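You operate a simulated robot arm through the tools that you are given. There is no shell and no other tool. Be economical: measure what you need, move in short steps, check, and stop when the job is done.

The job below is to be done with a simulated robot arm. You get a single attempt, and the scene is never put back.

Task
Plug cart B into the post, switch on so the lamp lights, switch off, then park the plug.
Fine: the plug goes in and out with the switch off, back to its holster; valve and brake stay.

The check looks at the end state, three seconds after you hand in, the way a careful person would. Anything else that was tipped, shoved, dropped, spilled or broken makes it a failure.

Robot
A 7-joint arm with a two-finger parallel gripper, fixed in place. Base frame: the origin is at the foot of the arm, x ahead of it, y to its left, z up. Lengths are in mm, angles in rad, forces in N, time in s.
With the tool pointing down near the work surface it reaches from about 100 to 580 mm from the base axis. Its first joint turns from -1.152 to 1.152 rad. Payload 1.57 kg.
Tool frame: the origin (TCP) lies between the finger pads and is the grasp point; the fingertips stand 30 mm ahead of it; z points along the fingers, y is the line along which they close. The gripper opens to 80 mm. The fingers are 17 mm wide and 12 mm thick; the gripper's body (40 by 82 mm) begins 80 mm behind the TCP.
Orientation is that of the tool frame in the base frame, as a unit quaternion [x, y, z, w]. With the fingers straight down and closing along the base's y, the tool's x points along the base's -x, its y along +y and its z along -z.

Tools
- The arm moves only by the tool move_arm. Its argument "plan" is text: rows parted by semicolons, each of 6 numbers parted by spaces: the shift along the tool's x, y, z in mm, then the turn, a rotation vector about the tool's x, y, z in degrees. In form: dx dy dz ax ay az; .... A call has 1 to 12 rows; each row is the pose to reach, as a shift and turn from the pose commanded when the call began, along the tool's axes at that moment. "hand" is the opening, from 0 (shut) to 1 (fully open), set as the call begins (left out, the last holds). Rows are played at 5 a second. More than 50 mm and 0.15 rad between two rows, or a gripper value outside its range, and nothing of the call is played. Where a pose cannot be reached the arm comes as near as it can. A force on the tool above 40 N (or 10 N above the force at the start of the call, whichever is more), or a blocked arm, ends the call early, and 0.2 s more pass. Each finger travels about 72 mm/s and halts on what it meets, pressing with about 40 N; the grip force reading is that of the motor and also rises with nothing between the fingers. The clock runs only during rows and for 0.2 s after the last one: add rows that repeat a pose to give the fingers time. It gives the time, the measured TCP pose, the force on the tool (base axes), the opening and the grip force at its end, in the units of the frame above (readings bear some noise), with the torque about the TCP (base axes, N m) and any sound that the robot's microphone picked up, and new pictures: "views" is both (left out), scene, wrist or none.
- Cameras (640 x 400 px; columns grow to the right, rows downward): "scene" is fixed at [70.7, 446.3, 1411.5]; the picture's right is [-0.71, -0.71, 0.00], its down [-0.47, 0.47, -0.75] and it looks along [0.53, -0.53, -0.66] (base axes); focal length 320 px, centre (320, 200). "wrist" rides on the gripper at [72, -7, -122] in the tool frame; the picture's right is [0.09, 1.00, 0.00], its down [-0.84, 0.08, -0.54] and it looks along [-0.54, 0.05, 0.84] (tool axes); focal length 238 px, centre (320, 200). There is no depth. A picture from a camera that has moved, and an enlarged one, comes with that camera's place and axes in the base frame and with its lens. The place of the scene camera against the robot may be out by one fixed shift of up to 18 mm in any direction.
- enlarge(camera, box): a new picture of the part [left, top, right, bottom] of that camera's present view, enlarged. It takes no simulated time.
- job_done(): hands the job in; it is judged then, once.

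Work in short steps. Places have to be worked out from the pictures, the camera data and where the tool is seen: move nearer, look again, correct. Check each grasp and each placing, and mend what went wrong. You have 120 turns and 200 pictures in all, those below and enlarged ones among them. Open the gripper and draw the arm clear of the work before you hand the job in, unless the task says otherwise; then end with one line.

The tools are called after "Request:" as a command line: name --argument value ..., lists and objects as JSON in quotes. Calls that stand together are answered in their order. move_arm: Moves the arm, as the interface text tells. Its arguments: {"type":"object","properties":{"plan":{"type":"string"},"hand":{"type":"number"},"views":{"type":"string","enum":["both","scene","wrist","none"]}},"required":["plan"]} The other tools are called the same way: enlarge (camera, box) takes an enlarged picture of a part of a camera's view; job_done () hands the job in.

At the start:

```text
time_s: 0.0
eef_pos: [488.1, 27.7, 1121.6]
tool_rot: [0.0, 1.0, 0.0, 0.0]
ft_force: [-0.9, 1.2, -0.1]
wrist_torque: [0.04, 0.0, -0.04]
gripper_width: 79.6
finger_force: 0.1
```

scene: 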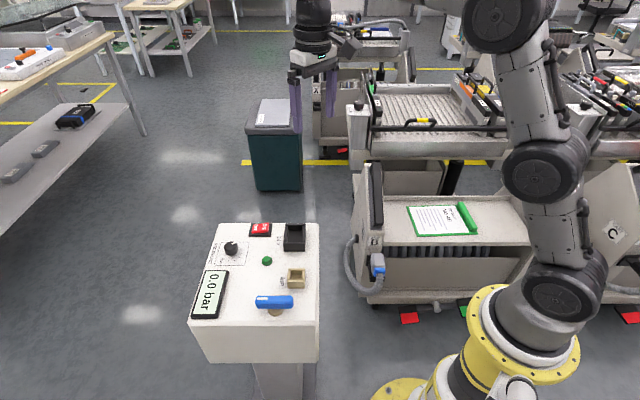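
wrist: 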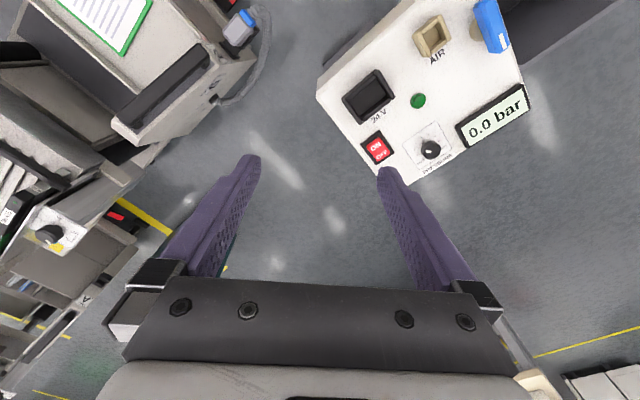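

The post shows a 24 V socket (black), an AIR socket (tan), a red ON/OFF switch and a green lamp. A cart with a blue plug is beside it, and I need to find out which cart is B, so I'm enlarging.

Request:
enlarge --camera "scene" --box '[180, 210, 340, 310]'

Request:
enlarge --camera "scene" --box '[320, 170, 540, 330]'

Request:
enlarge --camera "wrist" --box '[0, 0, 300, 280]'

Request:
enlarge --camera "scene" --box '[320, 20, 640, 220]'

```text
4.00 times, centred on (260, 260) of scene
camera zoom: at [70.7, 446.3, 1411.5], right [-0.71, -0.71, 0.0], down [-0.47, 0.47, -0.75], along [0.53, -0.53, -0.66], focal length 1280 px, centre (560, -40)
```

zoom: 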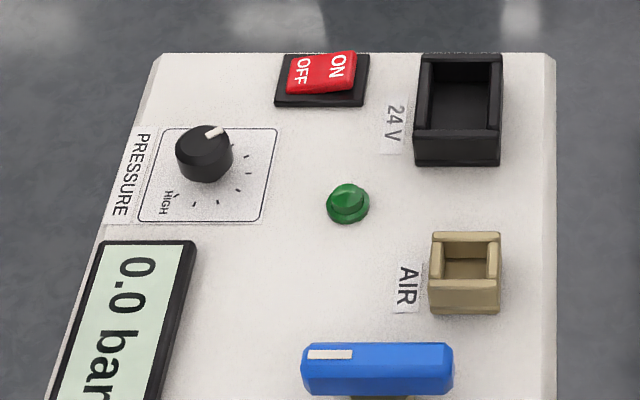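

```text
2.50 times, centred on (430, 250) of scene
camera zoom: at [70.7, 446.3, 1411.5], right [-0.71, -0.71, 0.0], down [-0.47, 0.47, -0.75], along [0.53, -0.53, -0.66], focal length 800 px, centre (45, 75)
```

zoom: 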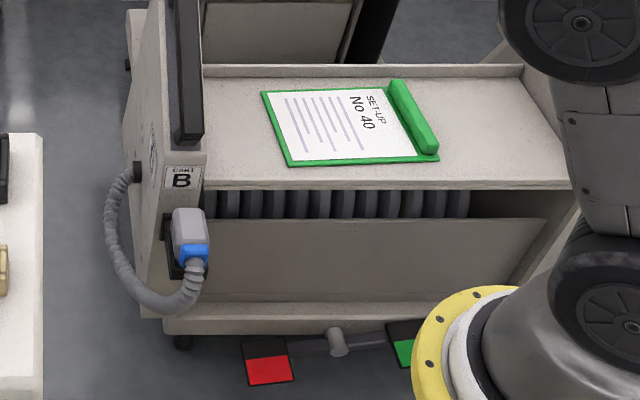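

```text
1.43 times, centred on (150, 140) of wrist
camera zoom: at [415.6, 20.1, 1242.7], right [-0.09, 1.0, 0.0], down [0.84, 0.08, 0.54], along [0.54, 0.05, -0.84], focal length 340 px, centre (563, 286)
```

zoom: 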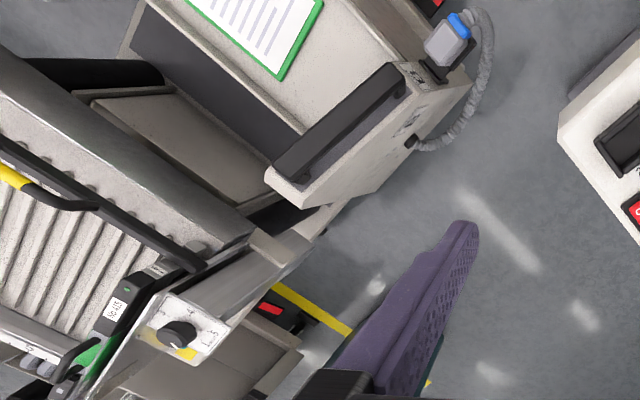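

```text
2.00 times, centred on (480, 120) of scene
camera zoom: at [70.7, 446.3, 1411.5], right [-0.71, -0.71, 0.0], down [-0.47, 0.47, -0.75], along [0.53, -0.53, -0.66], focal length 640 px, centre (0, 360)
```

zoom: 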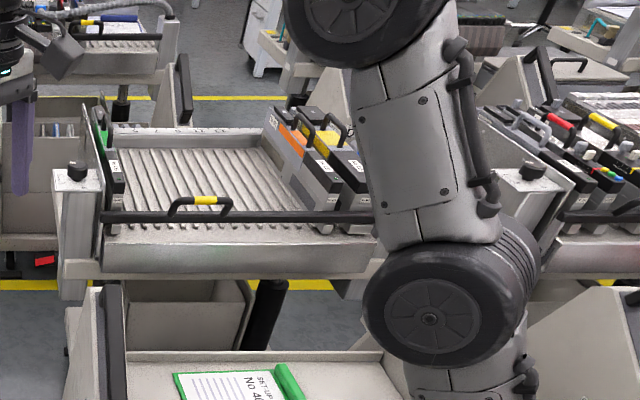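

Cart B is confirmed. My rough estimates are the plug near (400,-150,600) and the post lamp near (482,208,790). I'll move partway down, yawing toward the plug, and look again.

Request:
move_arm --plan "20 -12 30 0 0 5; 40 -24 60 0 0 10; 60 -36 90 0 0 15; 80 -48 120 0 0 20; 100 -60 150 0 0 25; 120 -72 180 0 0 30; 140 -84 210 0 0 35; 160 -96 240 0 0 40; 180 -100 260 0 0 45; 180 -100 260 0 0 45" --hand 1

```text
time_s: 2.2
eef_pos: [306.5, -72.8, 860.5]
tool_rot: [0.383, 0.924, -0.001, 0.0]
ft_force: [-0.6, -0.2, 0.1]
wrist_torque: [0.0, 0.03, -0.01]
gripper_width: 80.0
finger_force: 0.0
camera wrist: at [251.1, -25.2, 981.3], right [0.64, 0.77, 0.0], down [0.65, -0.54, 0.54], along [0.42, -0.35, -0.84], focal length 238 px, centre (320, 200)
```

scene: 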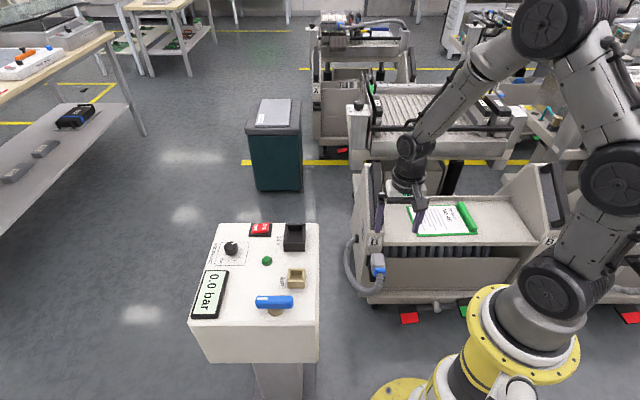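
wrist: 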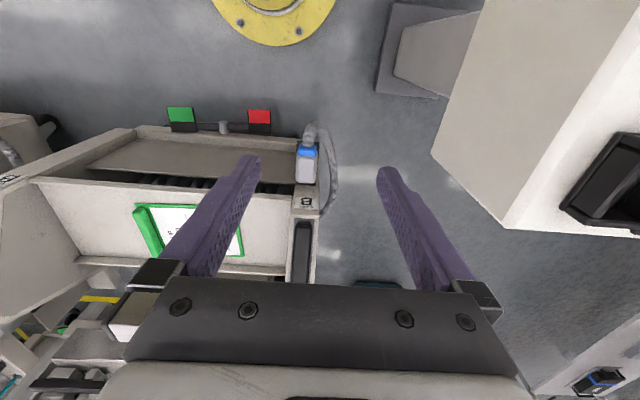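

Triangulating the two wrist views gives the plug at about (394,-180,527). I'm descending for a closer view, staying on the robot's side of it.

Request:
move_arm --plan "-6 -5 36 0 0 0; -12 -10 72 0 0 0; -18 -15 108 0 0 0; -24 -20 144 0 0 0; -30 -25 177 0 0 0; -30 -25 177 0 0 0" --views "wrist"

Request:
enlarge --camera "wrist" --box '[220, 60, 420, 260]'

Request:
enlarge --camera "scene" --box '[335, 220, 405, 310]'

```text
time_s: 3.6
eef_pos: [308.6, -113.0, 683.4]
tool_rot: [0.382, 0.924, 0.0, -0.001]
ft_force: [-0.4, -0.2, 0.3]
wrist_torque: [0.01, 0.0, 0.01]
gripper_width: 80.0
finger_force: 0.1
camera wrist: at [253.3, -66.1, 804.7], right [0.64, 0.77, 0.0], down [0.65, -0.54, 0.54], along [0.42, -0.35, -0.84], focal length 238 px, centre (320, 200)
```

wrist: 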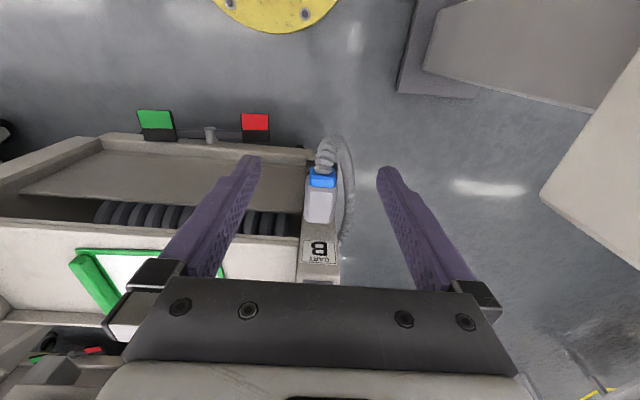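

```text
2.00 times, centred on (320, 160) of wrist
camera zoom: at [253.3, -66.1, 804.7], right [0.64, 0.77, 0.0], down [0.65, -0.54, 0.54], along [0.42, -0.35, -0.84], focal length 477 px, centre (320, 280)
```

zoom: 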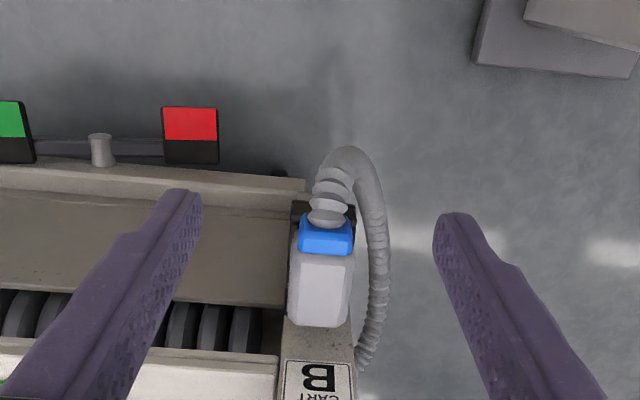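

```text
4.44 times, centred on (370, 265) of scene
camera zoom: at [70.7, 446.3, 1411.5], right [-0.71, -0.71, 0.0], down [-0.47, 0.47, -0.75], along [0.53, -0.53, -0.66], focal length 1422 px, centre (98, -89)
```

zoom: 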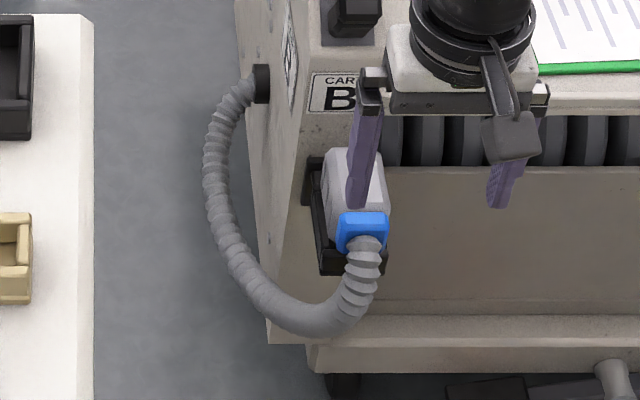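

The plug sits in a black holster on the cart's face, with its cable and blue collar pointing outward, and the face normal is about (-.72,.69). I'll pitch the tool 45° toward the cart to see the plug from the front.

Request:
move_arm --plan "2 0 10 0 -7.5 0; 4 0 20 0 -15 0; 6 1 30 0 -22.5 0; 8 1 40 0 -30 0; 10 2 50 0 -37.5 0; 12 2 60 0 -45 0; 12 2 60 0 -45 0"

Request:
enlarge --camera "wrist" --box '[220, 100, 420, 300]'

```text
time_s: 5.2
eef_pos: [371.2, -95.5, 642.4]
tool_rot: [0.352, 0.857, -0.161, 0.342]
ft_force: [-1.0, -0.8, -0.3]
wrist_torque: [-0.01, 0.01, -0.02]
gripper_width: 80.2
finger_force: 0.1
out of reach, approached as far as the arm can: row 2, 3, 4, 5, 6, 7
camera wrist: at [270.9, -0.9, 678.6], right [0.66, 0.74, -0.1], down [0.23, -0.08, 0.97], along [0.71, -0.67, -0.23], focal length 238 px, centre (320, 200)
```

scene: 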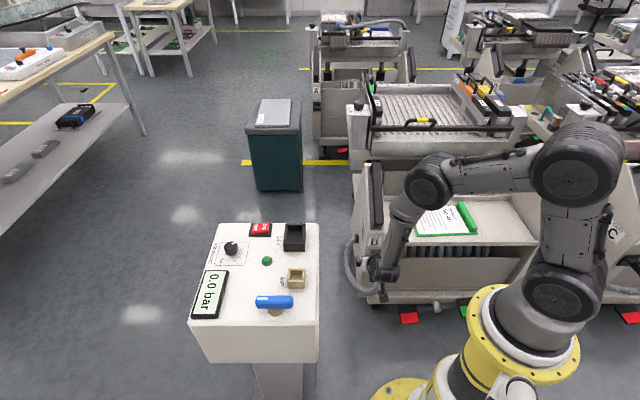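
wrist: 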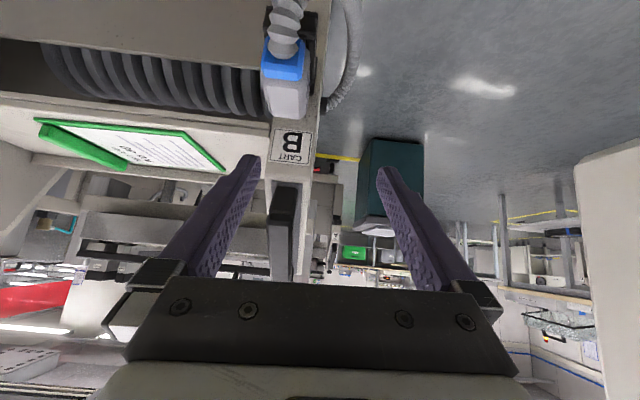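

```text
2.00 times, centred on (320, 200) of wrist
camera zoom: at [270.9, -0.9, 678.6], right [0.66, 0.74, -0.1], down [0.23, -0.08, 0.97], along [0.71, -0.67, -0.23], focal length 477 px, centre (320, 200)
```

zoom: 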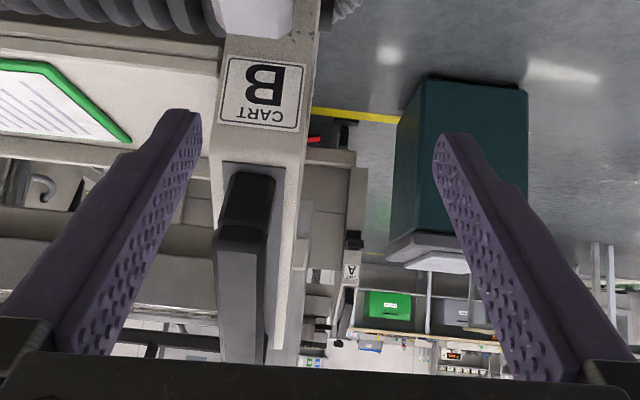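

The plug is horizontal, with its axis along about (.707,-.707), the blue end at (374,-161,512) and the body about 43 mm wide. Next I'll look at the post's socket, going straight up first and then across with the tool back to vertical.

Request:
move_arm --plan "-28 -1 -29 0 7 0; -56 -3 -57 0 14 0; -84 -4 -86 0 21 0; -112 -5 -115 0 28 0; -140 -7 -143 0 35 0; -168 -8 -172 0 44 0; -153 28 -189 0 44 0; -137 64 -206 0 44 0; -122 100 -222 0 44 0; -107 135 -239 0 44 0; -91 171 -256 0 44 0; -76 207 -273 0 44 0"

Request:
enlarge --camera "wrist" --box '[200, 60, 440, 280]'

```text
refused: row 6 steps farther than a row can; nothing moved
```

```text
1.82 times, centred on (320, 170) of wrist
camera zoom: at [270.9, -0.9, 678.6], right [0.66, 0.74, -0.1], down [0.23, -0.08, 0.97], along [0.71, -0.67, -0.23], focal length 433 px, centre (320, 254)
```

zoom: 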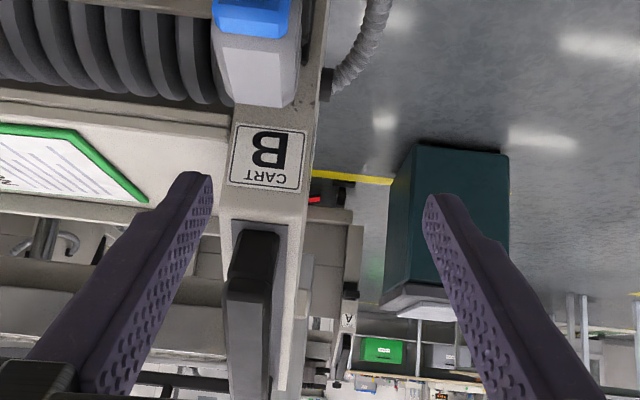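

Row 6 turned too far in one step, so I'm spreading the rotation more evenly.

Request:
move_arm --plan "-28 -1 -29 0 7 0; -56 -3 -57 0 14 0; -84 -4 -86 0 21 0; -112 -5 -115 0 28 0; -140 -7 -143 0 35 0; -168 -8 -172 0 42 0; -153 28 -189 0 44 0; -137 64 -206 0 44 0; -122 100 -222 0 44 0; -107 135 -239 0 44 0; -91 171 -256 0 44 0; -76 207 -273 0 44 0"

Request:
enlarge --camera "wrist" --box '[200, 60, 440, 280]'

```text
time_s: 7.8
eef_pos: [418.3, 149.4, 890.4]
tool_rot: [0.383, 0.924, -0.003, 0.008]
ft_force: [0.1, 0.2, 0.6]
wrist_torque: [0.04, 0.0, 0.03]
gripper_width: 79.9
finger_force: 0.1
camera wrist: at [361.7, 196.8, 1009.6], right [0.64, 0.77, 0.0], down [0.64, -0.53, 0.56], along [0.43, -0.36, -0.83], focal length 238 px, centre (320, 200)
```

scene: 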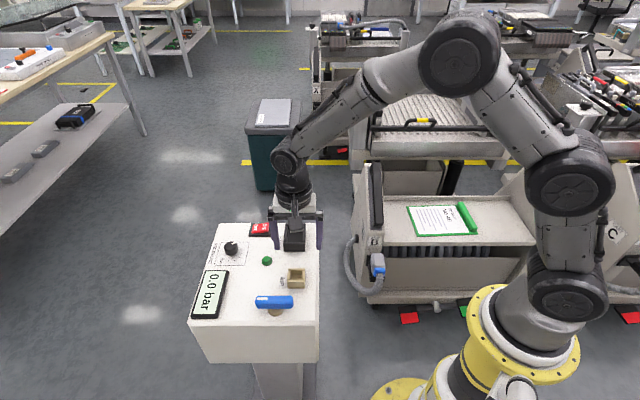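
wrist: 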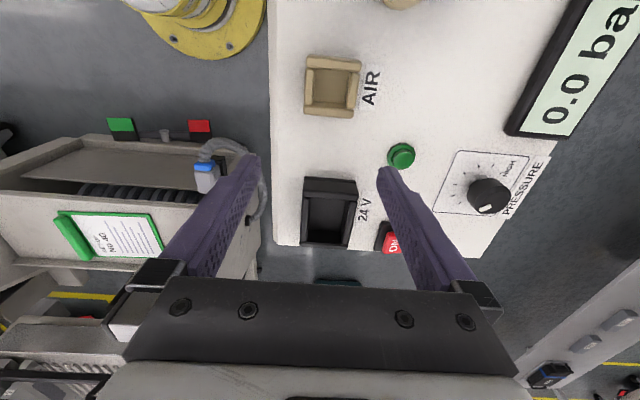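

```text
1.82 times, centred on (320, 170) of wrist
camera zoom: at [361.7, 196.8, 1009.6], right [0.64, 0.77, 0.0], down [0.64, -0.53, 0.56], along [0.43, -0.36, -0.83], focal length 433 px, centre (320, 254)
```

zoom: 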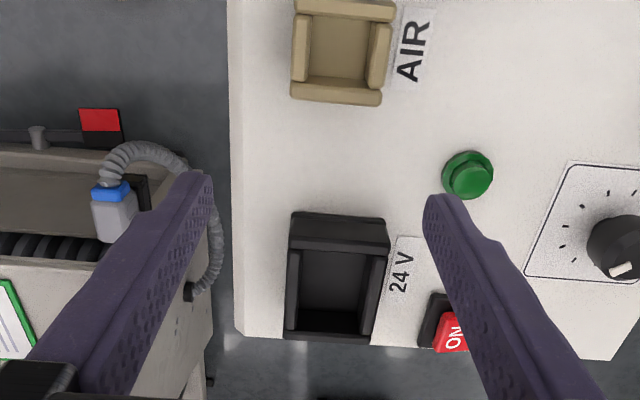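

The 24 V socket opens upward near (483,110,~800) and the lamp is at (477,196,804). The plug has to go from horizontal to pointing down, so the tool will lean back here. I'll test a 40° lean over the socket, which also turns the camera nearly straight down.

Request:
move_arm --plan "-16 4 -4 0 8 0; -32 7 -8 0 16 0; -48 11 -13 0 24 0; -64 14 -17 0 32 0; -80 18 -21 0 40 0; -80 18 -21 0 40 0"

Request:
enlarge --camera "wrist" --box '[220, 100, 420, 300]'

```text
time_s: 9.2
eef_pos: [486.9, 103.9, 912.3]
tool_rot: [0.361, 0.87, 0.128, -0.31]
ft_force: [1.1, -0.4, 0.7]
wrist_torque: [0.02, -0.05, 0.01]
gripper_width: 79.8
finger_force: 0.1
camera wrist: at [497.3, 84.8, 1051.1], right [0.65, 0.75, 0.06], down [0.76, -0.65, -0.11], along [-0.04, 0.11, -0.99], focal length 238 px, centre (320, 200)
```

scene: 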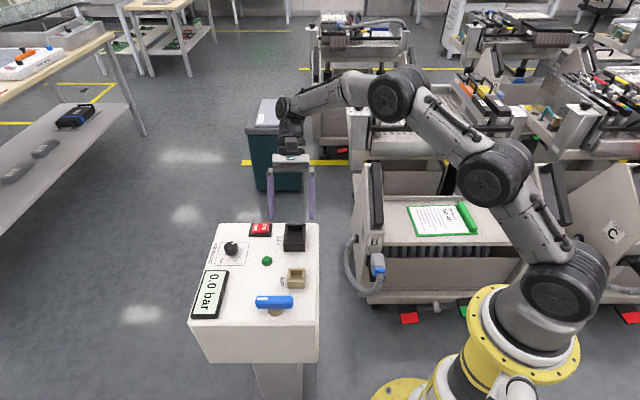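
wrist: 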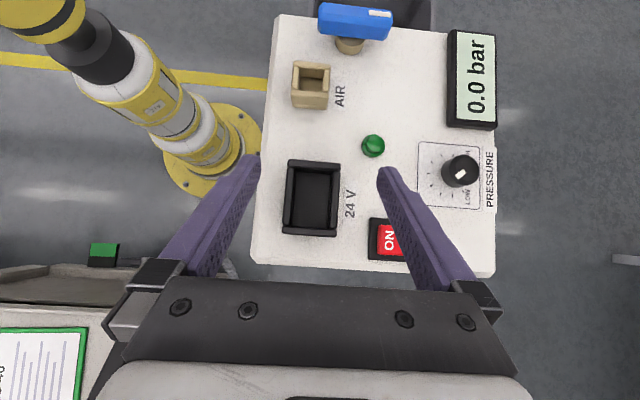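

```text
2.00 times, centred on (320, 200) of wrist
camera zoom: at [497.3, 84.8, 1051.1], right [0.65, 0.75, 0.06], down [0.76, -0.65, -0.11], along [-0.04, 0.11, -0.99], focal length 477 px, centre (320, 200)
```

zoom: 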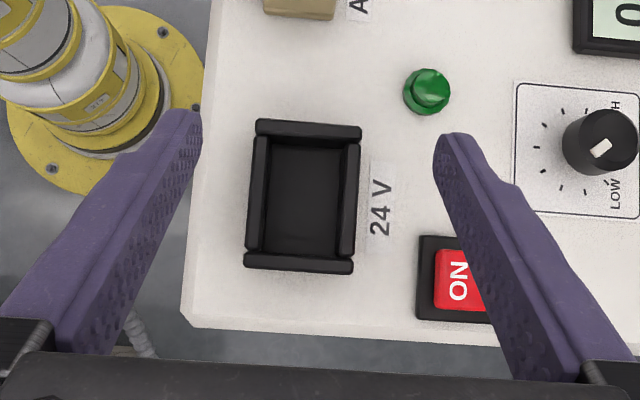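

A 40° lean is reachable, and the socket is aligned with the -45° yaw. Its rim centre is about (481,109,813) and the opening about 43x60 mm. Now I'll return toward the plug with the tool vertical.

Request:
move_arm --plan "-20 -30 16 0 -5 0; -41 -60 31 0 -10 0; -61 -90 47 0 -15 0; -82 -120 62 0 -20 0; -102 -151 78 0 -25 0; -122 -181 94 0 -30 0; -143 -211 109 0 -35 0; -163 -241 125 0 -40 0; -163 -241 125 0 -40 0" --views "wrist"

Request:
enlarge --camera "wrist" --box '[200, 60, 440, 280]'

```text
time_s: 10.0
eef_pos: [451.1, 48.8, 858.5]
tool_rot: [0.368, 0.901, 0.1, -0.204]
ft_force: [0.3, -0.4, 1.8]
wrist_torque: [-0.02, -0.07, -0.01]
gripper_width: 79.9
finger_force: 0.1
stopped in row 3: the force on the tool passed its limit at 63 N (the readings are from after the stop); the commanded pose is now the measured one
camera wrist: at [435.4, 48.5, 998.2], right [0.64, 0.76, 0.07], down [0.75, -0.65, 0.12], along [0.14, -0.02, -0.99], focal length 238 px, centre (320, 200)
```

wrist: 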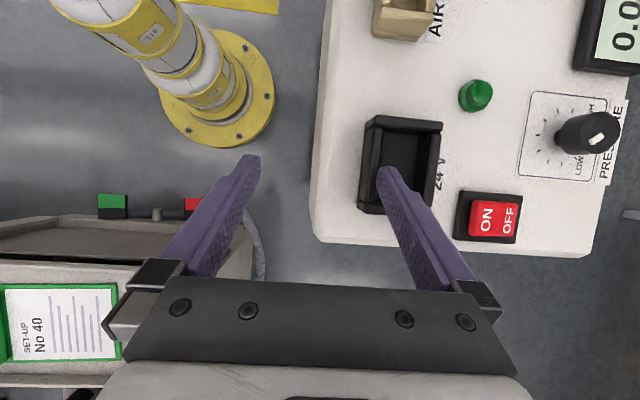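

```text
1.82 times, centred on (320, 170) of wrist
camera zoom: at [435.4, 48.5, 998.2], right [0.64, 0.76, 0.07], down [0.75, -0.65, 0.12], along [0.14, -0.02, -0.99], focal length 433 px, centre (320, 254)
```

zoom: 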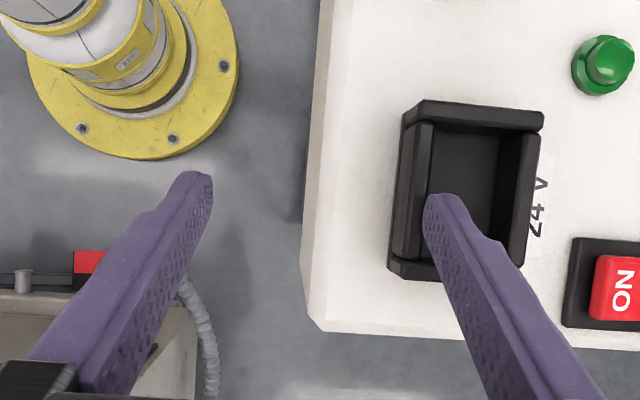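

The right finger touched the socket's side wall, so the rim is higher than I thought, about 828. I'll go straight up, then sideways off the post, then down to the plug area.

Request:
move_arm --plan "13 1 -27 0 0 0; 26 2 -54 0 0 0; 26 -38 -54 0 0 0; 26 -78 -54 0 0 0; 7 -95 -27 0 -4 0; -13 -112 1 0 -8 0; -33 -130 28 0 -12 0; -53 -147 56 0 -16 0; -72 -164 84 0 -20 0; -92 -181 111 0 -25 0; -92 -181 111 0 -25 0"

Request:
enlarge --camera "scene" --box '[180, 210, 340, 310]'

```text
time_s: 12.4
eef_pos: [348.9, -99.9, 711.7]
tool_rot: [0.381, 0.924, 0.017, -0.004]
ft_force: [0.2, -0.5, 1.5]
wrist_torque: [0.0, 0.01, 0.02]
gripper_width: 79.8
finger_force: 0.1
camera wrist: at [292.5, -58.9, 833.6], right [0.64, 0.77, 0.03], down [0.65, -0.55, 0.53], along [0.42, -0.32, -0.85], focal length 238 px, centre (320, 200)
```

scene: 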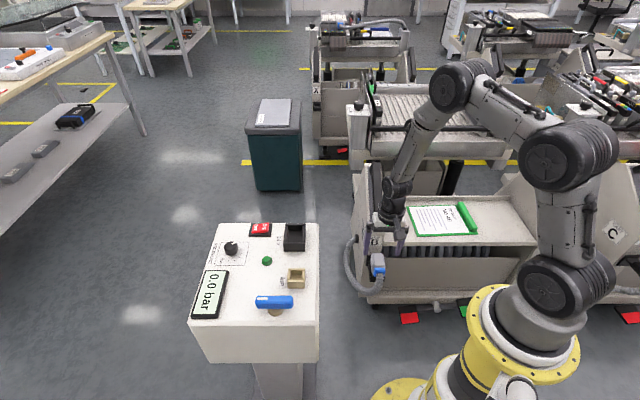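
wrist: 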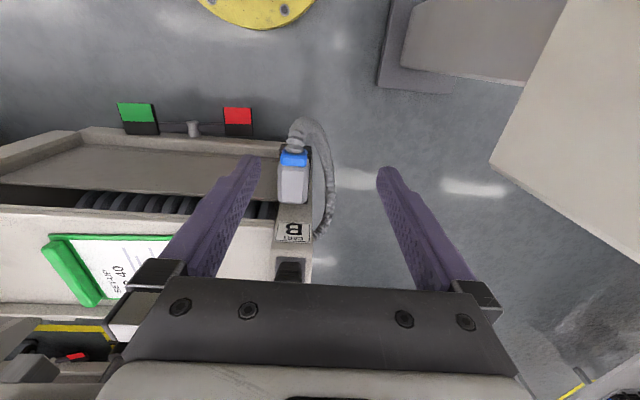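

```text
4.00 times, centred on (260, 260) of scene
camera zoom: at [70.7, 446.3, 1411.5], right [-0.71, -0.71, 0.0], down [-0.47, 0.47, -0.75], along [0.53, -0.53, -0.66], focal length 1280 px, centre (560, -40)
```

zoom: 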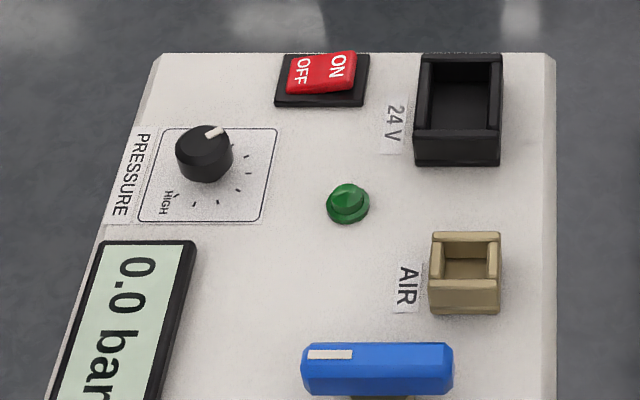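

The post is undamaged. Now I'll pitch 45° toward the plug at a stand-off of about (345,-132,590) to get a level front view.

Request:
move_arm --plan "-4 -3 20 0 -7 0; -8 -7 40 0.5 -14 0; -12 -10 60 1 -21 0; -16 -14 80 1 -28 0; -18 -17 100 1.5 -35 0; -20 -20 115 1.5 -41 0; -20 -22 122 1.5 -46 0; -20 -22 122 1.5 -46 0"

Request:
enlarge --camera "wrist" --box '[200, 0, 400, 200]'

```text
time_s: 14.2
eef_pos: [389.3, -127.9, 593.0]
tool_rot: [0.357, 0.855, -0.156, 0.344]
ft_force: [0.0, -0.6, -0.2]
wrist_torque: [0.01, 0.0, -0.03]
gripper_width: 80.0
finger_force: 0.1
out of reach, approached as far as the arm can: row 3, 4, 5, 6, 7, 8
camera wrist: at [289.8, -34.1, 629.9], right [0.67, 0.74, -0.09], down [0.22, -0.09, 0.97], along [0.71, -0.67, -0.23], focal length 238 px, centre (320, 200)
```

scene: 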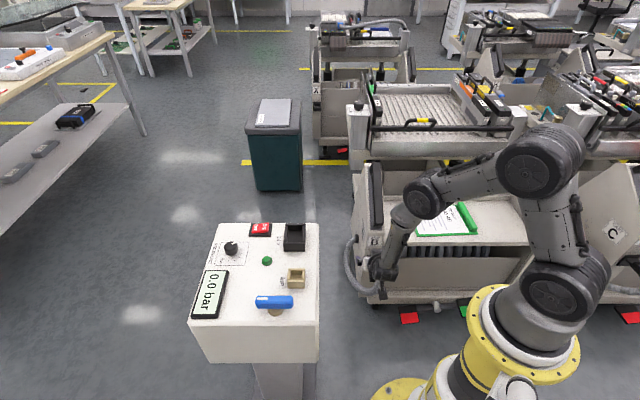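
wrist: 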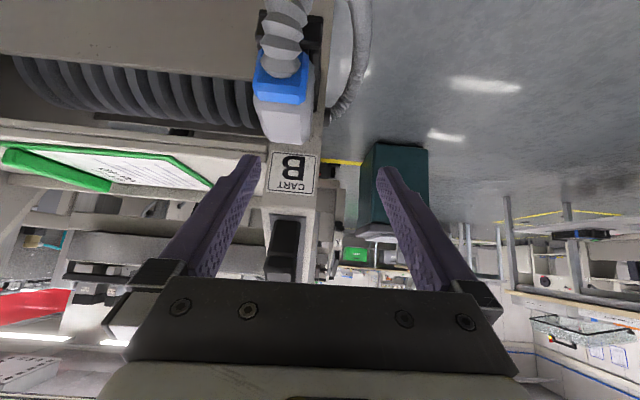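

```text
2.00 times, centred on (300, 100) of wrist
camera zoom: at [289.8, -34.1, 629.9], right [0.67, 0.74, -0.09], down [0.22, -0.09, 0.97], along [0.71, -0.67, -0.23], focal length 477 px, centre (360, 400)
```

zoom: 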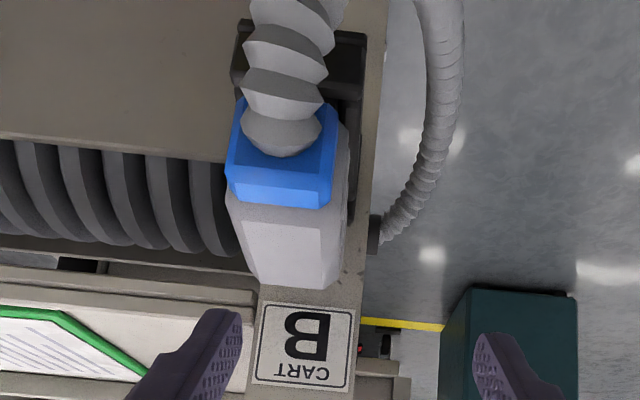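

The plug's top is at z≈526, its axis at z≈498 and lateral (x+y)/√2≈150, with the blue outer face near fwd≈373 and the body meeting the holster near fwd≈445. I want a side view to see the holster depth, so I'll unpitch and rise first.

Request:
move_arm --plan "-8 1 -10 0 8 0; -16 2 -21 0 16 0; -24 3 -32 0 24 0; -30 5 -41 0 32 0; -30 5 -41 0 40 0; -30 5 -41 0 45 0; -30 5 -41 0 45 0" --views "none"

```text
time_s: 15.8
eef_pos: [391.5, -124.9, 645.0]
tool_rot: [0.386, 0.922, -0.017, 0.017]
ft_force: [-0.9, -0.4, 0.1]
wrist_torque: [-0.01, -0.02, -0.06]
gripper_width: 80.0
finger_force: 0.0
out of reach, approached as far as the arm can: row 6, 7
```

The tool is near vertical now. I'll yaw a further 40° to look along -y at the side of the plug and holster.

Request:
move_arm --plan "0 0 0 0 0 8; 0 0 0 0 0 16; 0 0 0 0 0 24; 0 0 0 0 0 32; 0 0 0 0 0 40; 0 0 0 0 0 40" --views "wrist"

Request:
enlarge --camera "wrist" --box '[220, 60, 420, 260]'

```text
time_s: 17.2
eef_pos: [393.6, -123.3, 647.1]
tool_rot: [0.68, 0.733, -0.009, 0.023]
ft_force: [0.9, -0.2, 0.5]
wrist_torque: [0.02, 0.02, 0.01]
gripper_width: 79.9
finger_force: 0.0
camera wrist: at [379.2, -46.4, 764.9], right [0.99, 0.17, 0.01], down [0.13, -0.8, 0.58], along [0.11, -0.57, -0.81], focal length 238 px, centre (320, 200)
```

wrist: 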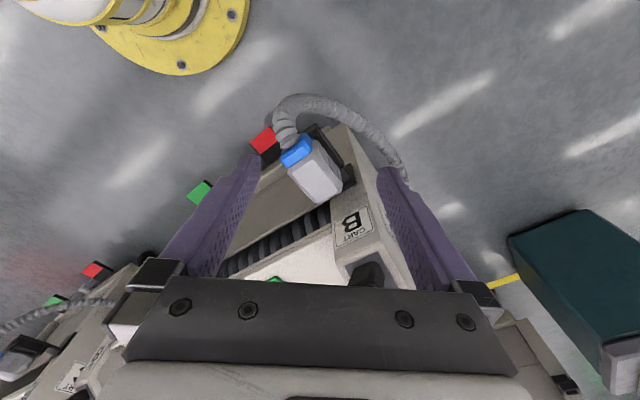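

```text
2.00 times, centred on (320, 160) of wrist
camera zoom: at [379.2, -46.4, 764.9], right [0.99, 0.17, 0.01], down [0.13, -0.8, 0.58], along [0.11, -0.57, -0.81], focal length 477 px, centre (320, 280)
```

zoom: 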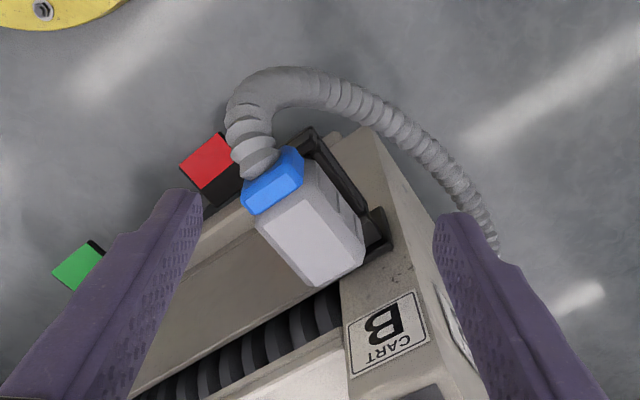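

The side view shows the holster frame behind the grey body, and about 63 mm of body plus the blue collar stands out. I'll grip around fwd 408 (about (394,-182,498)). First I yaw back and move above the plug.

Request:
move_arm --plan "-12 -1 2 0 0 -8; -24 -2 4 0 0 -16; -36 -3 6 0 0 -24; -48 -4 8 0 0 -32; -58 -4 10 0 0 -40; -58 -4 10 0 0 -40" --views "wrist" --hand 0.8

```text
time_s: 18.6
eef_pos: [394.0, -183.7, 639.2]
tool_rot: [0.386, 0.922, -0.016, 0.018]
ft_force: [-0.1, -0.1, -0.5]
wrist_torque: [0.0, -0.04, -0.02]
gripper_width: 63.9
finger_force: 0.0
camera wrist: at [336.8, -130.9, 757.5], right [0.64, 0.76, -0.02], down [0.63, -0.52, 0.58], along [0.43, -0.39, -0.82], focal length 238 px, centre (320, 200)
```

wrist: 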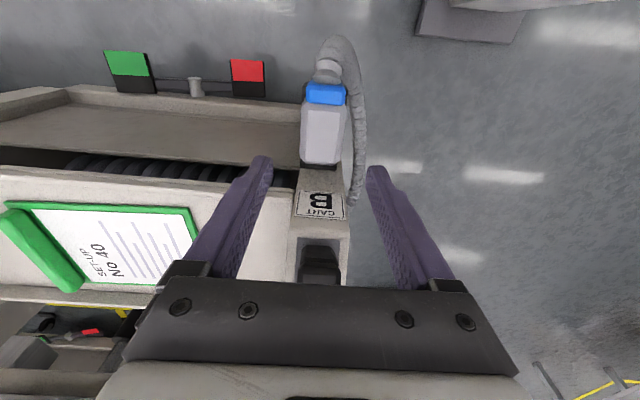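

Position checks agree: plug top boundary at (378,-167,526), lateral ≈150. Now I'll pitch to 45° directly above the plug and see whether it's reachable.

Request:
move_arm --plan "0 0 6 0 -7 0; 0 0 12 0 -14 0; 0 0 18 -0.5 -21 0; 0 0 25 -0.5 -28 0; 0 0 32 -0.9 -35 0; 0 0 39 -0.9 -42 0; 0 0 39 -0.9 -42 0"

```text
time_s: 19.2
eef_pos: [470.3, -223.0, 694.2]
tool_rot: [0.391, 0.894, -0.072, 0.207]
ft_force: [-9.9, -8.3, 5.7]
wrist_torque: [-0.4, 0.51, -0.09]
gripper_width: 75.0
finger_force: 6.5
stopped in row 3: the force on the tool passed its limit at 51 N (the readings are from after the stop); the commanded pose is now the measured one
camera wrist: at [384.0, -143.4, 773.4], right [0.67, 0.74, -0.01], down [0.4, -0.35, 0.85], along [0.63, -0.57, -0.53], focal length 238 px, centre (320, 200)
```

scene: 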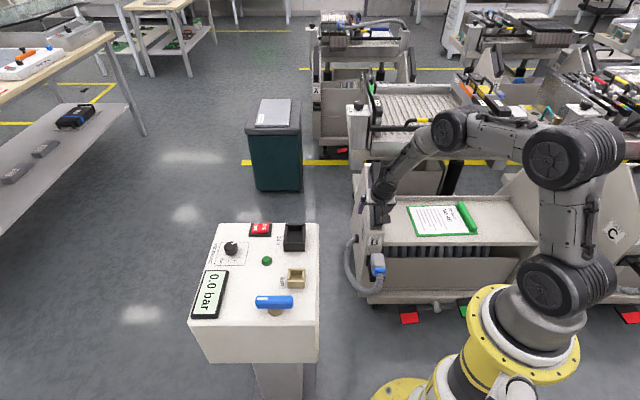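
wrist: 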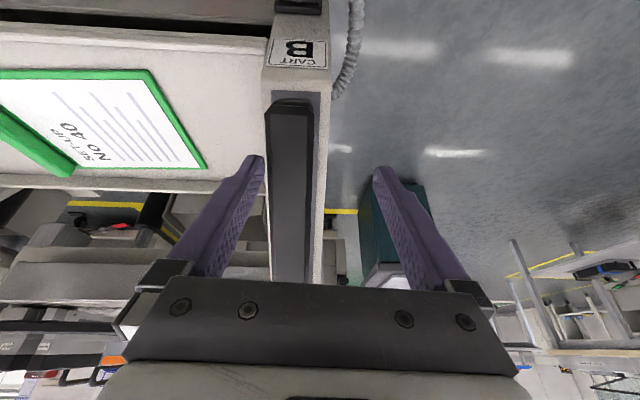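

The IK jumped forward and the left finger is now against the cart's upright. I'll back straight off along the tool axis with a small shift sideways.

Request:
move_arm --plan "0 -5 -10 0 0 0; 0 -6 -40 0 0 0; 0 -6 -80 0 0 0; 0 -6 -110 0 0 0; 0 -6 -110 0 0 0"

```text
time_s: 20.4
eef_pos: [431.6, -192.3, 794.6]
tool_rot: [0.388, 0.895, -0.07, 0.209]
ft_force: [-0.8, 0.2, -0.7]
wrist_torque: [0.01, -0.03, -0.03]
gripper_width: 64.2
finger_force: 0.1
camera wrist: at [344.5, -113.0, 872.9], right [0.67, 0.75, 0.0], down [0.39, -0.35, 0.85], along [0.63, -0.57, -0.53], focal length 238 px, centre (320, 200)
```

scene: 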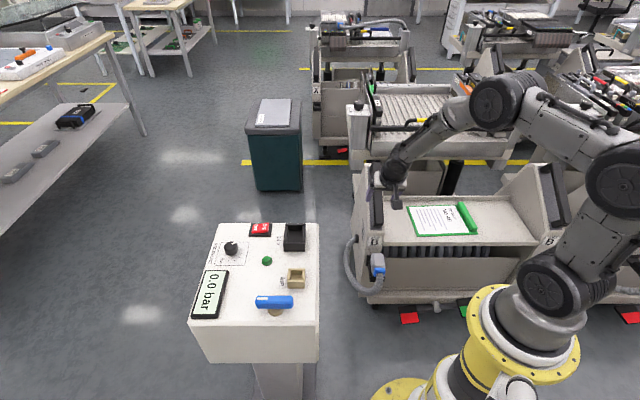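
wrist: 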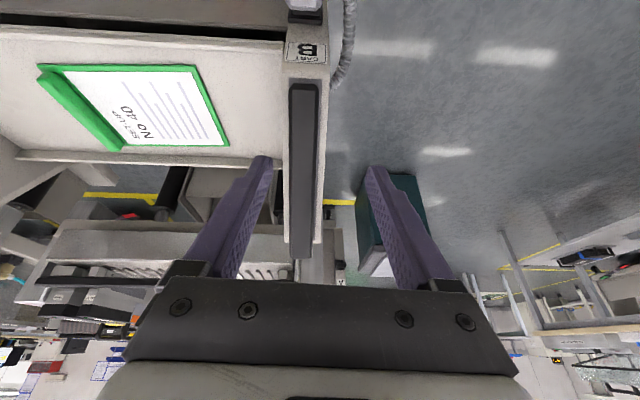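

The cart and clipboard look unmoved. The arm now has a different elbow posture, so I'll test pitch to 45° here, high and slightly back, in small steps.

Request:
move_arm --plan "12 0 -5 0 -5 0; 24 0 -10 0 -10 0; 36 0 -16 0 -15 0; 36 0 -16 0 -20 0; 36 0 -16 0 -20 0" --views "scene"

Request:
enlarge --camera "scene" --box '[320, 140, 480, 330]'

```text
time_s: 21.6
eef_pos: [405.8, -163.4, 793.7]
tool_rot: [0.371, 0.845, -0.136, 0.361]
ft_force: [0.1, 0.7, -0.5]
wrist_torque: [0.03, 0.01, 0.02]
gripper_width: 64.0
finger_force: 0.0
```

scene: 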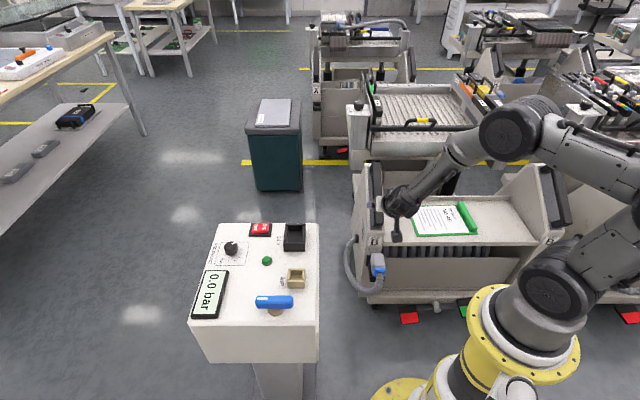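

```text
2.11 times, centred on (400, 235) of scene
camera zoom: at [70.7, 446.3, 1411.5], right [-0.71, -0.71, 0.0], down [-0.47, 0.47, -0.75], along [0.53, -0.53, -0.66], focal length 674 px, centre (152, 126)
```

zoom: 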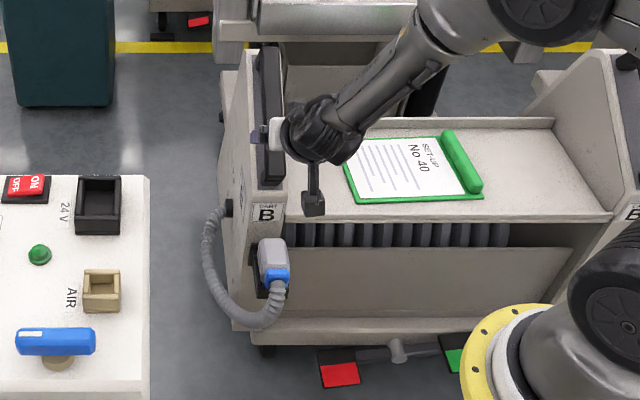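

With this elbow posture, 45° pitch is reached exactly and the cart is fine. I'm descending toward (393,-180,620) with a small orientation fix.

Request:
move_arm --plan "24 -6 25 0 0 -0.5; 48 -11 50 0 0 -1; 72 -17 75 0.3 0 -1.6; 97 -22 99 0.5 0 -2.2; 121 -28 124 0.5 0 -2.6; 121 -28 124 0.5 0 -2.6"

```text
time_s: 23.0
eef_pos: [394.7, -180.5, 620.1]
tool_rot: [0.353, 0.853, -0.152, 0.353]
ft_force: [0.5, 0.2, 0.4]
wrist_torque: [-0.03, 0.01, 0.01]
gripper_width: 63.9
finger_force: 0.1
out of reach, approached as far as the arm can: row 5, 6
camera wrist: at [294.6, -85.9, 653.6], right [0.66, 0.75, -0.07], down [0.21, -0.08, 0.97], along [0.72, -0.66, -0.21], focal length 238 px, centre (320, 200)
```

scene: 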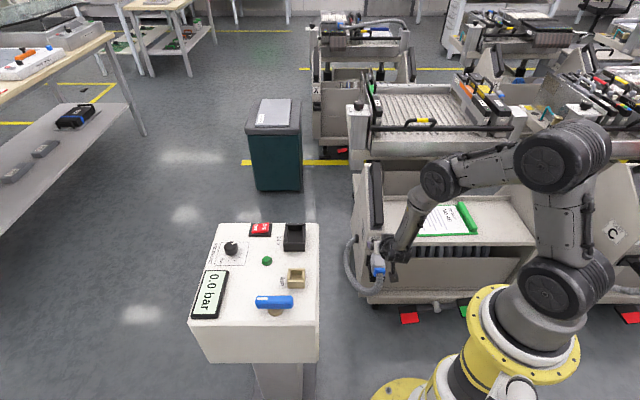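
wrist: 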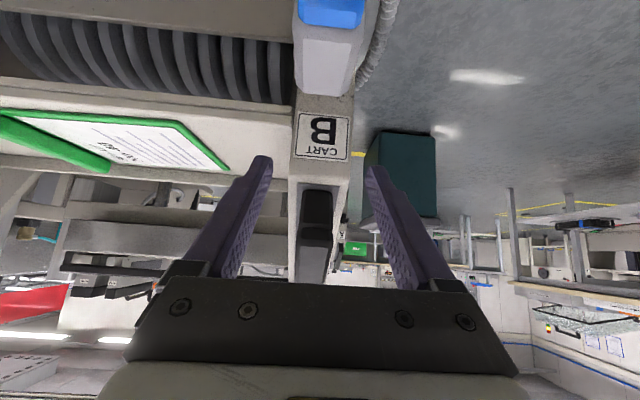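

It's within 2 mm but at the edge of reach. I'll descend in small steps, checking for deviation each time.

Request:
move_arm --plan "7 0 7 0 0 0; 14 0 14 0 0 0; 14 0 14 0 0 0" --views "none"

```text
time_s: 23.8
eef_pos: [398.8, -180.1, 599.3]
tool_rot: [0.355, 0.853, -0.152, 0.352]
ft_force: [-0.2, 0.0, -0.3]
wrist_torque: [0.02, 0.01, 0.0]
gripper_width: 64.3
finger_force: 0.1
out of reach, approached as far as the arm can: row 2
```

It drifted about 5 mm outward, so I'll lower the pitch slightly as I descend and correct x.

Request:
move_arm --plan "8 -2 6 0 3 0; 16 -4 12 0 6 0; 16 -4 12 0 6 0" --views "none"

```text
time_s: 24.6
eef_pos: [391.3, -180.0, 578.7]
tool_rot: [0.361, 0.87, -0.129, 0.31]
ft_force: [0.3, 0.9, -0.1]
wrist_torque: [-0.03, -0.01, -0.04]
gripper_width: 64.0
finger_force: 0.0
```

That worked: pitch 39°, on target. Same again, with 3° less pitch.

Request:
move_arm --plan "6 0 8 0 1 0; 13 0 15 0 2 0; 19 0 23 0 3 0; 19 0 23 0 3 0"

Request:
enlarge --camera "wrist" --box '[200, 0, 440, 200]'

```text
time_s: 25.6
eef_pos: [391.6, -183.2, 549.6]
tool_rot: [0.364, 0.878, -0.119, 0.288]
ft_force: [-0.2, 0.2, -0.4]
wrist_torque: [0.02, -0.01, 0.02]
gripper_width: 64.1
finger_force: 0.0
camera wrist: at [295.3, -94.1, 604.1], right [0.65, 0.76, -0.05], down [0.3, -0.2, 0.93], along [0.69, -0.63, -0.36], focal length 238 px, centre (320, 200)
```

scene: 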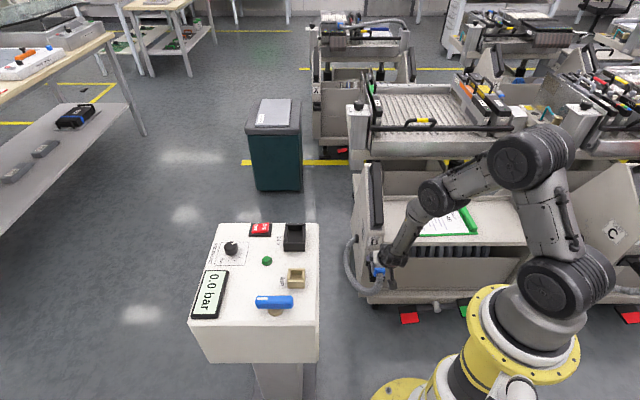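
wrist: 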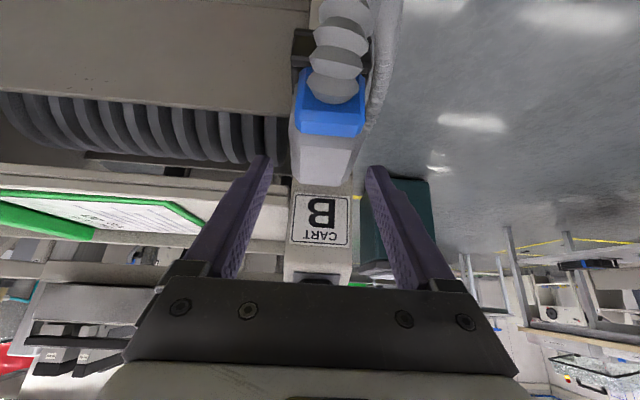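

```text
2.00 times, centred on (320, 100) of wrist
camera zoom: at [295.3, -94.1, 604.1], right [0.65, 0.76, -0.05], down [0.3, -0.2, 0.93], along [0.69, -0.63, -0.36], focal length 477 px, centre (320, 400)
```

zoom: 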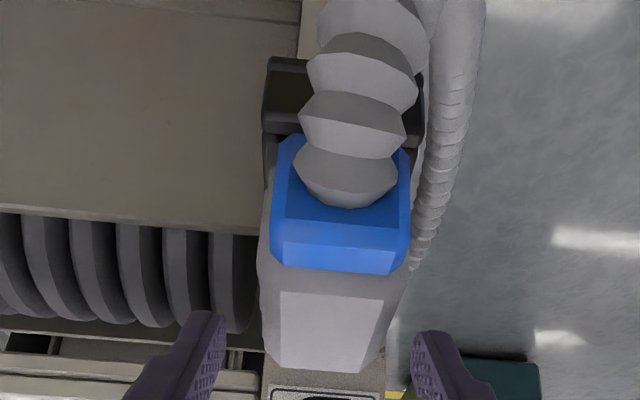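

The plug is centred between the fingers to within about 3 mm, and its axis is at z≈500. I'll narrow the opening a little to clear the cable and descend another 25 mm.

Request:
move_arm --plan "5 3 6 0 0 0; 10 3 13 0 0.5 0; 15 3 20 0 1 0; 15 3 20 0 1 0" --hand 0.72

```text
time_s: 26.6
eef_pos: [394.2, -179.9, 524.3]
tool_rot: [0.365, 0.88, -0.117, 0.281]
ft_force: [-0.1, 0.5, -0.1]
wrist_torque: [0.0, 0.0, -0.03]
gripper_width: 57.6
finger_force: 0.1
camera wrist: at [297.9, -92.5, 581.5], right [0.65, 0.76, -0.05], down [0.32, -0.21, 0.93], along [0.69, -0.62, -0.37], focal length 238 px, centre (320, 200)
```

scene: 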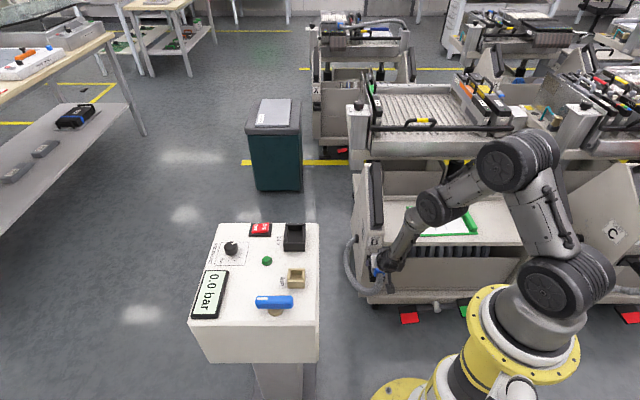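
wrist: 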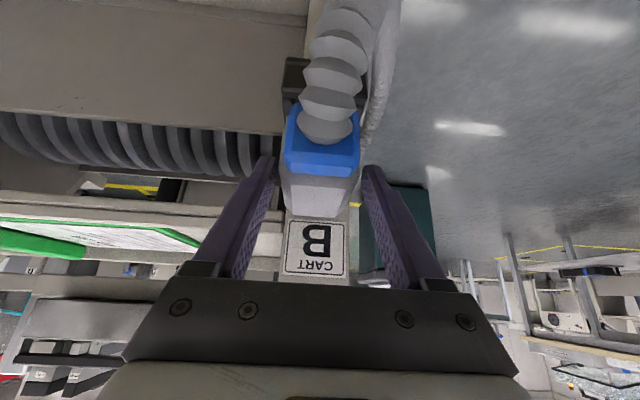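

It's aligned and no reach complaint at 35° pitch. I'll descend the last ~22 mm to the plug axis.

Request:
move_arm --plan "6 -0.5 9 0 0 0; 13 -1 18 0 0 0; 13 -1 18 0 0 0" --views "wrist"

Request:
enlarge --camera "wrist" --box '[220, 60, 420, 260]'

```text
time_s: 27.4
eef_pos: [392.7, -180.4, 501.3]
tool_rot: [0.365, 0.88, -0.115, 0.28]
ft_force: [-0.8, 0.2, 0.1]
wrist_torque: [0.01, 0.01, 0.0]
gripper_width: 57.6
finger_force: 0.0
camera wrist: at [296.7, -93.7, 558.4], right [0.65, 0.76, -0.05], down [0.32, -0.21, 0.93], along [0.69, -0.62, -0.37], focal length 238 px, centre (320, 200)
```

wrist: 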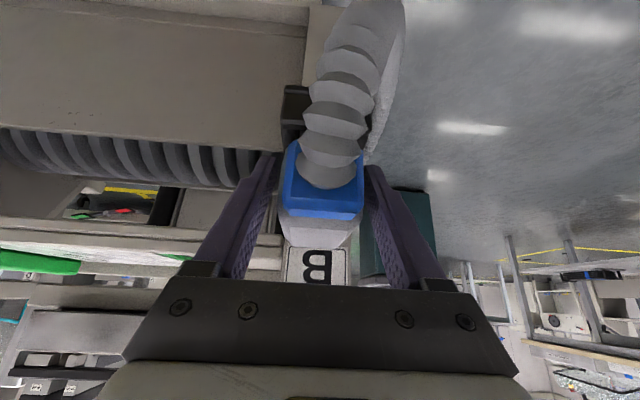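

```text
2.00 times, centred on (320, 160) of wrist
camera zoom: at [296.7, -93.7, 558.4], right [0.65, 0.76, -0.05], down [0.32, -0.21, 0.93], along [0.69, -0.62, -0.37], focal length 477 px, centre (320, 280)
```

zoom: 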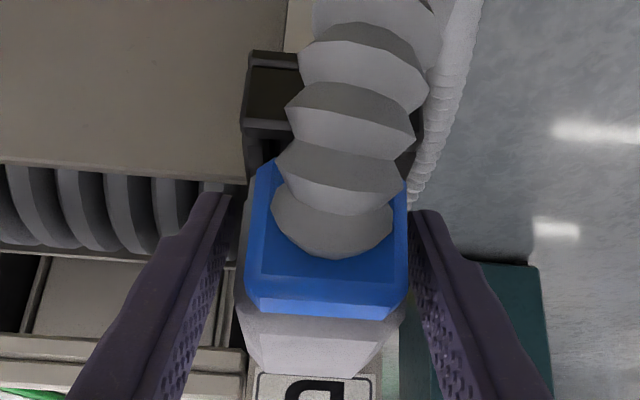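

The fingers straddle the body, with the plug about 1.5 mm toward the right finger. I'll shift by that and close.

Request:
move_arm --plan "0 1.5 0 0 0 0; 0 1.5 0 0 0 0" --views "none"

Request:
move_arm --plan "0 0 0 0 0 0; 0 0 0 0 0 0; 0 0 0 0 0 0; 0 0 0 0 0 0" --hand 0 --views "both"

```text
time_s: 28.0
eef_pos: [394.5, -180.5, 501.6]
tool_rot: [0.364, 0.88, -0.116, 0.281]
ft_force: [-0.9, 1.0, 0.2]
wrist_torque: [0.0, -0.01, -0.01]
gripper_width: 57.6
finger_force: 0.0
```

```text
time_s: 29.0
eef_pos: [395.0, -180.2, 501.5]
tool_rot: [0.364, 0.88, -0.116, 0.28]
ft_force: [0.4, -0.2, 0.6]
wrist_torque: [0.03, -0.06, -0.02]
gripper_width: 43.6
finger_force: 40.2
camera wrist: at [298.3, -92.7, 558.7], right [0.65, 0.76, -0.05], down [0.32, -0.21, 0.93], along [0.69, -0.62, -0.37], focal length 238 px, centre (320, 200)
```

scene: 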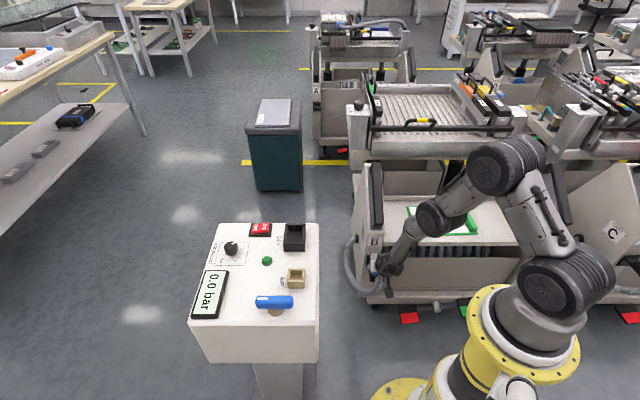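
wrist: 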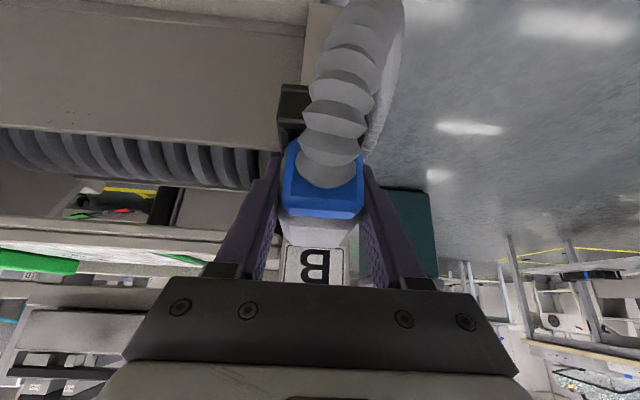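

Gripped at 43.6 mm with TCP (394.8,-180.4,501.5), which I note for the return. Now I pull straight out along (-.707,.707,0) in small steps.

Request:
move_arm --plan "4 0 -3 0 0 0; 8 0 -6 0 0 0; 12 0 -9 0 0 0; 12 0 -9 0 0 0" --views "wrist"

```text
time_s: 30.0
eef_pos: [389.8, -172.0, 507.3]
tool_rot: [0.366, 0.876, -0.119, 0.29]
ft_force: [3.9, -32.8, 13.7]
wrist_torque: [-0.92, 0.04, 0.18]
gripper_width: 43.8
finger_force: 39.3
camera wrist: at [292.5, -84.0, 561.2], right [0.66, 0.75, -0.05], down [0.3, -0.2, 0.93], along [0.69, -0.63, -0.35], focal length 238 px, centre (320, 200)
```

wrist: 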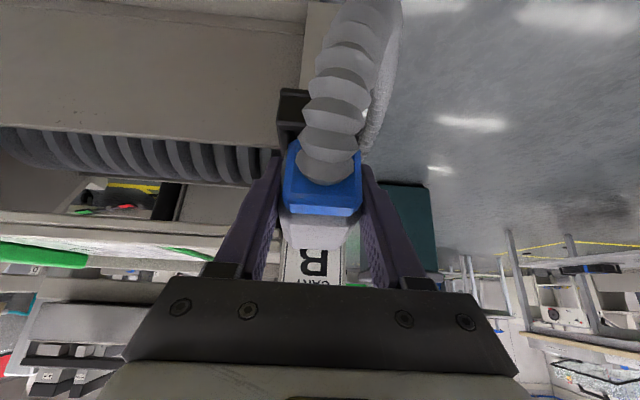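

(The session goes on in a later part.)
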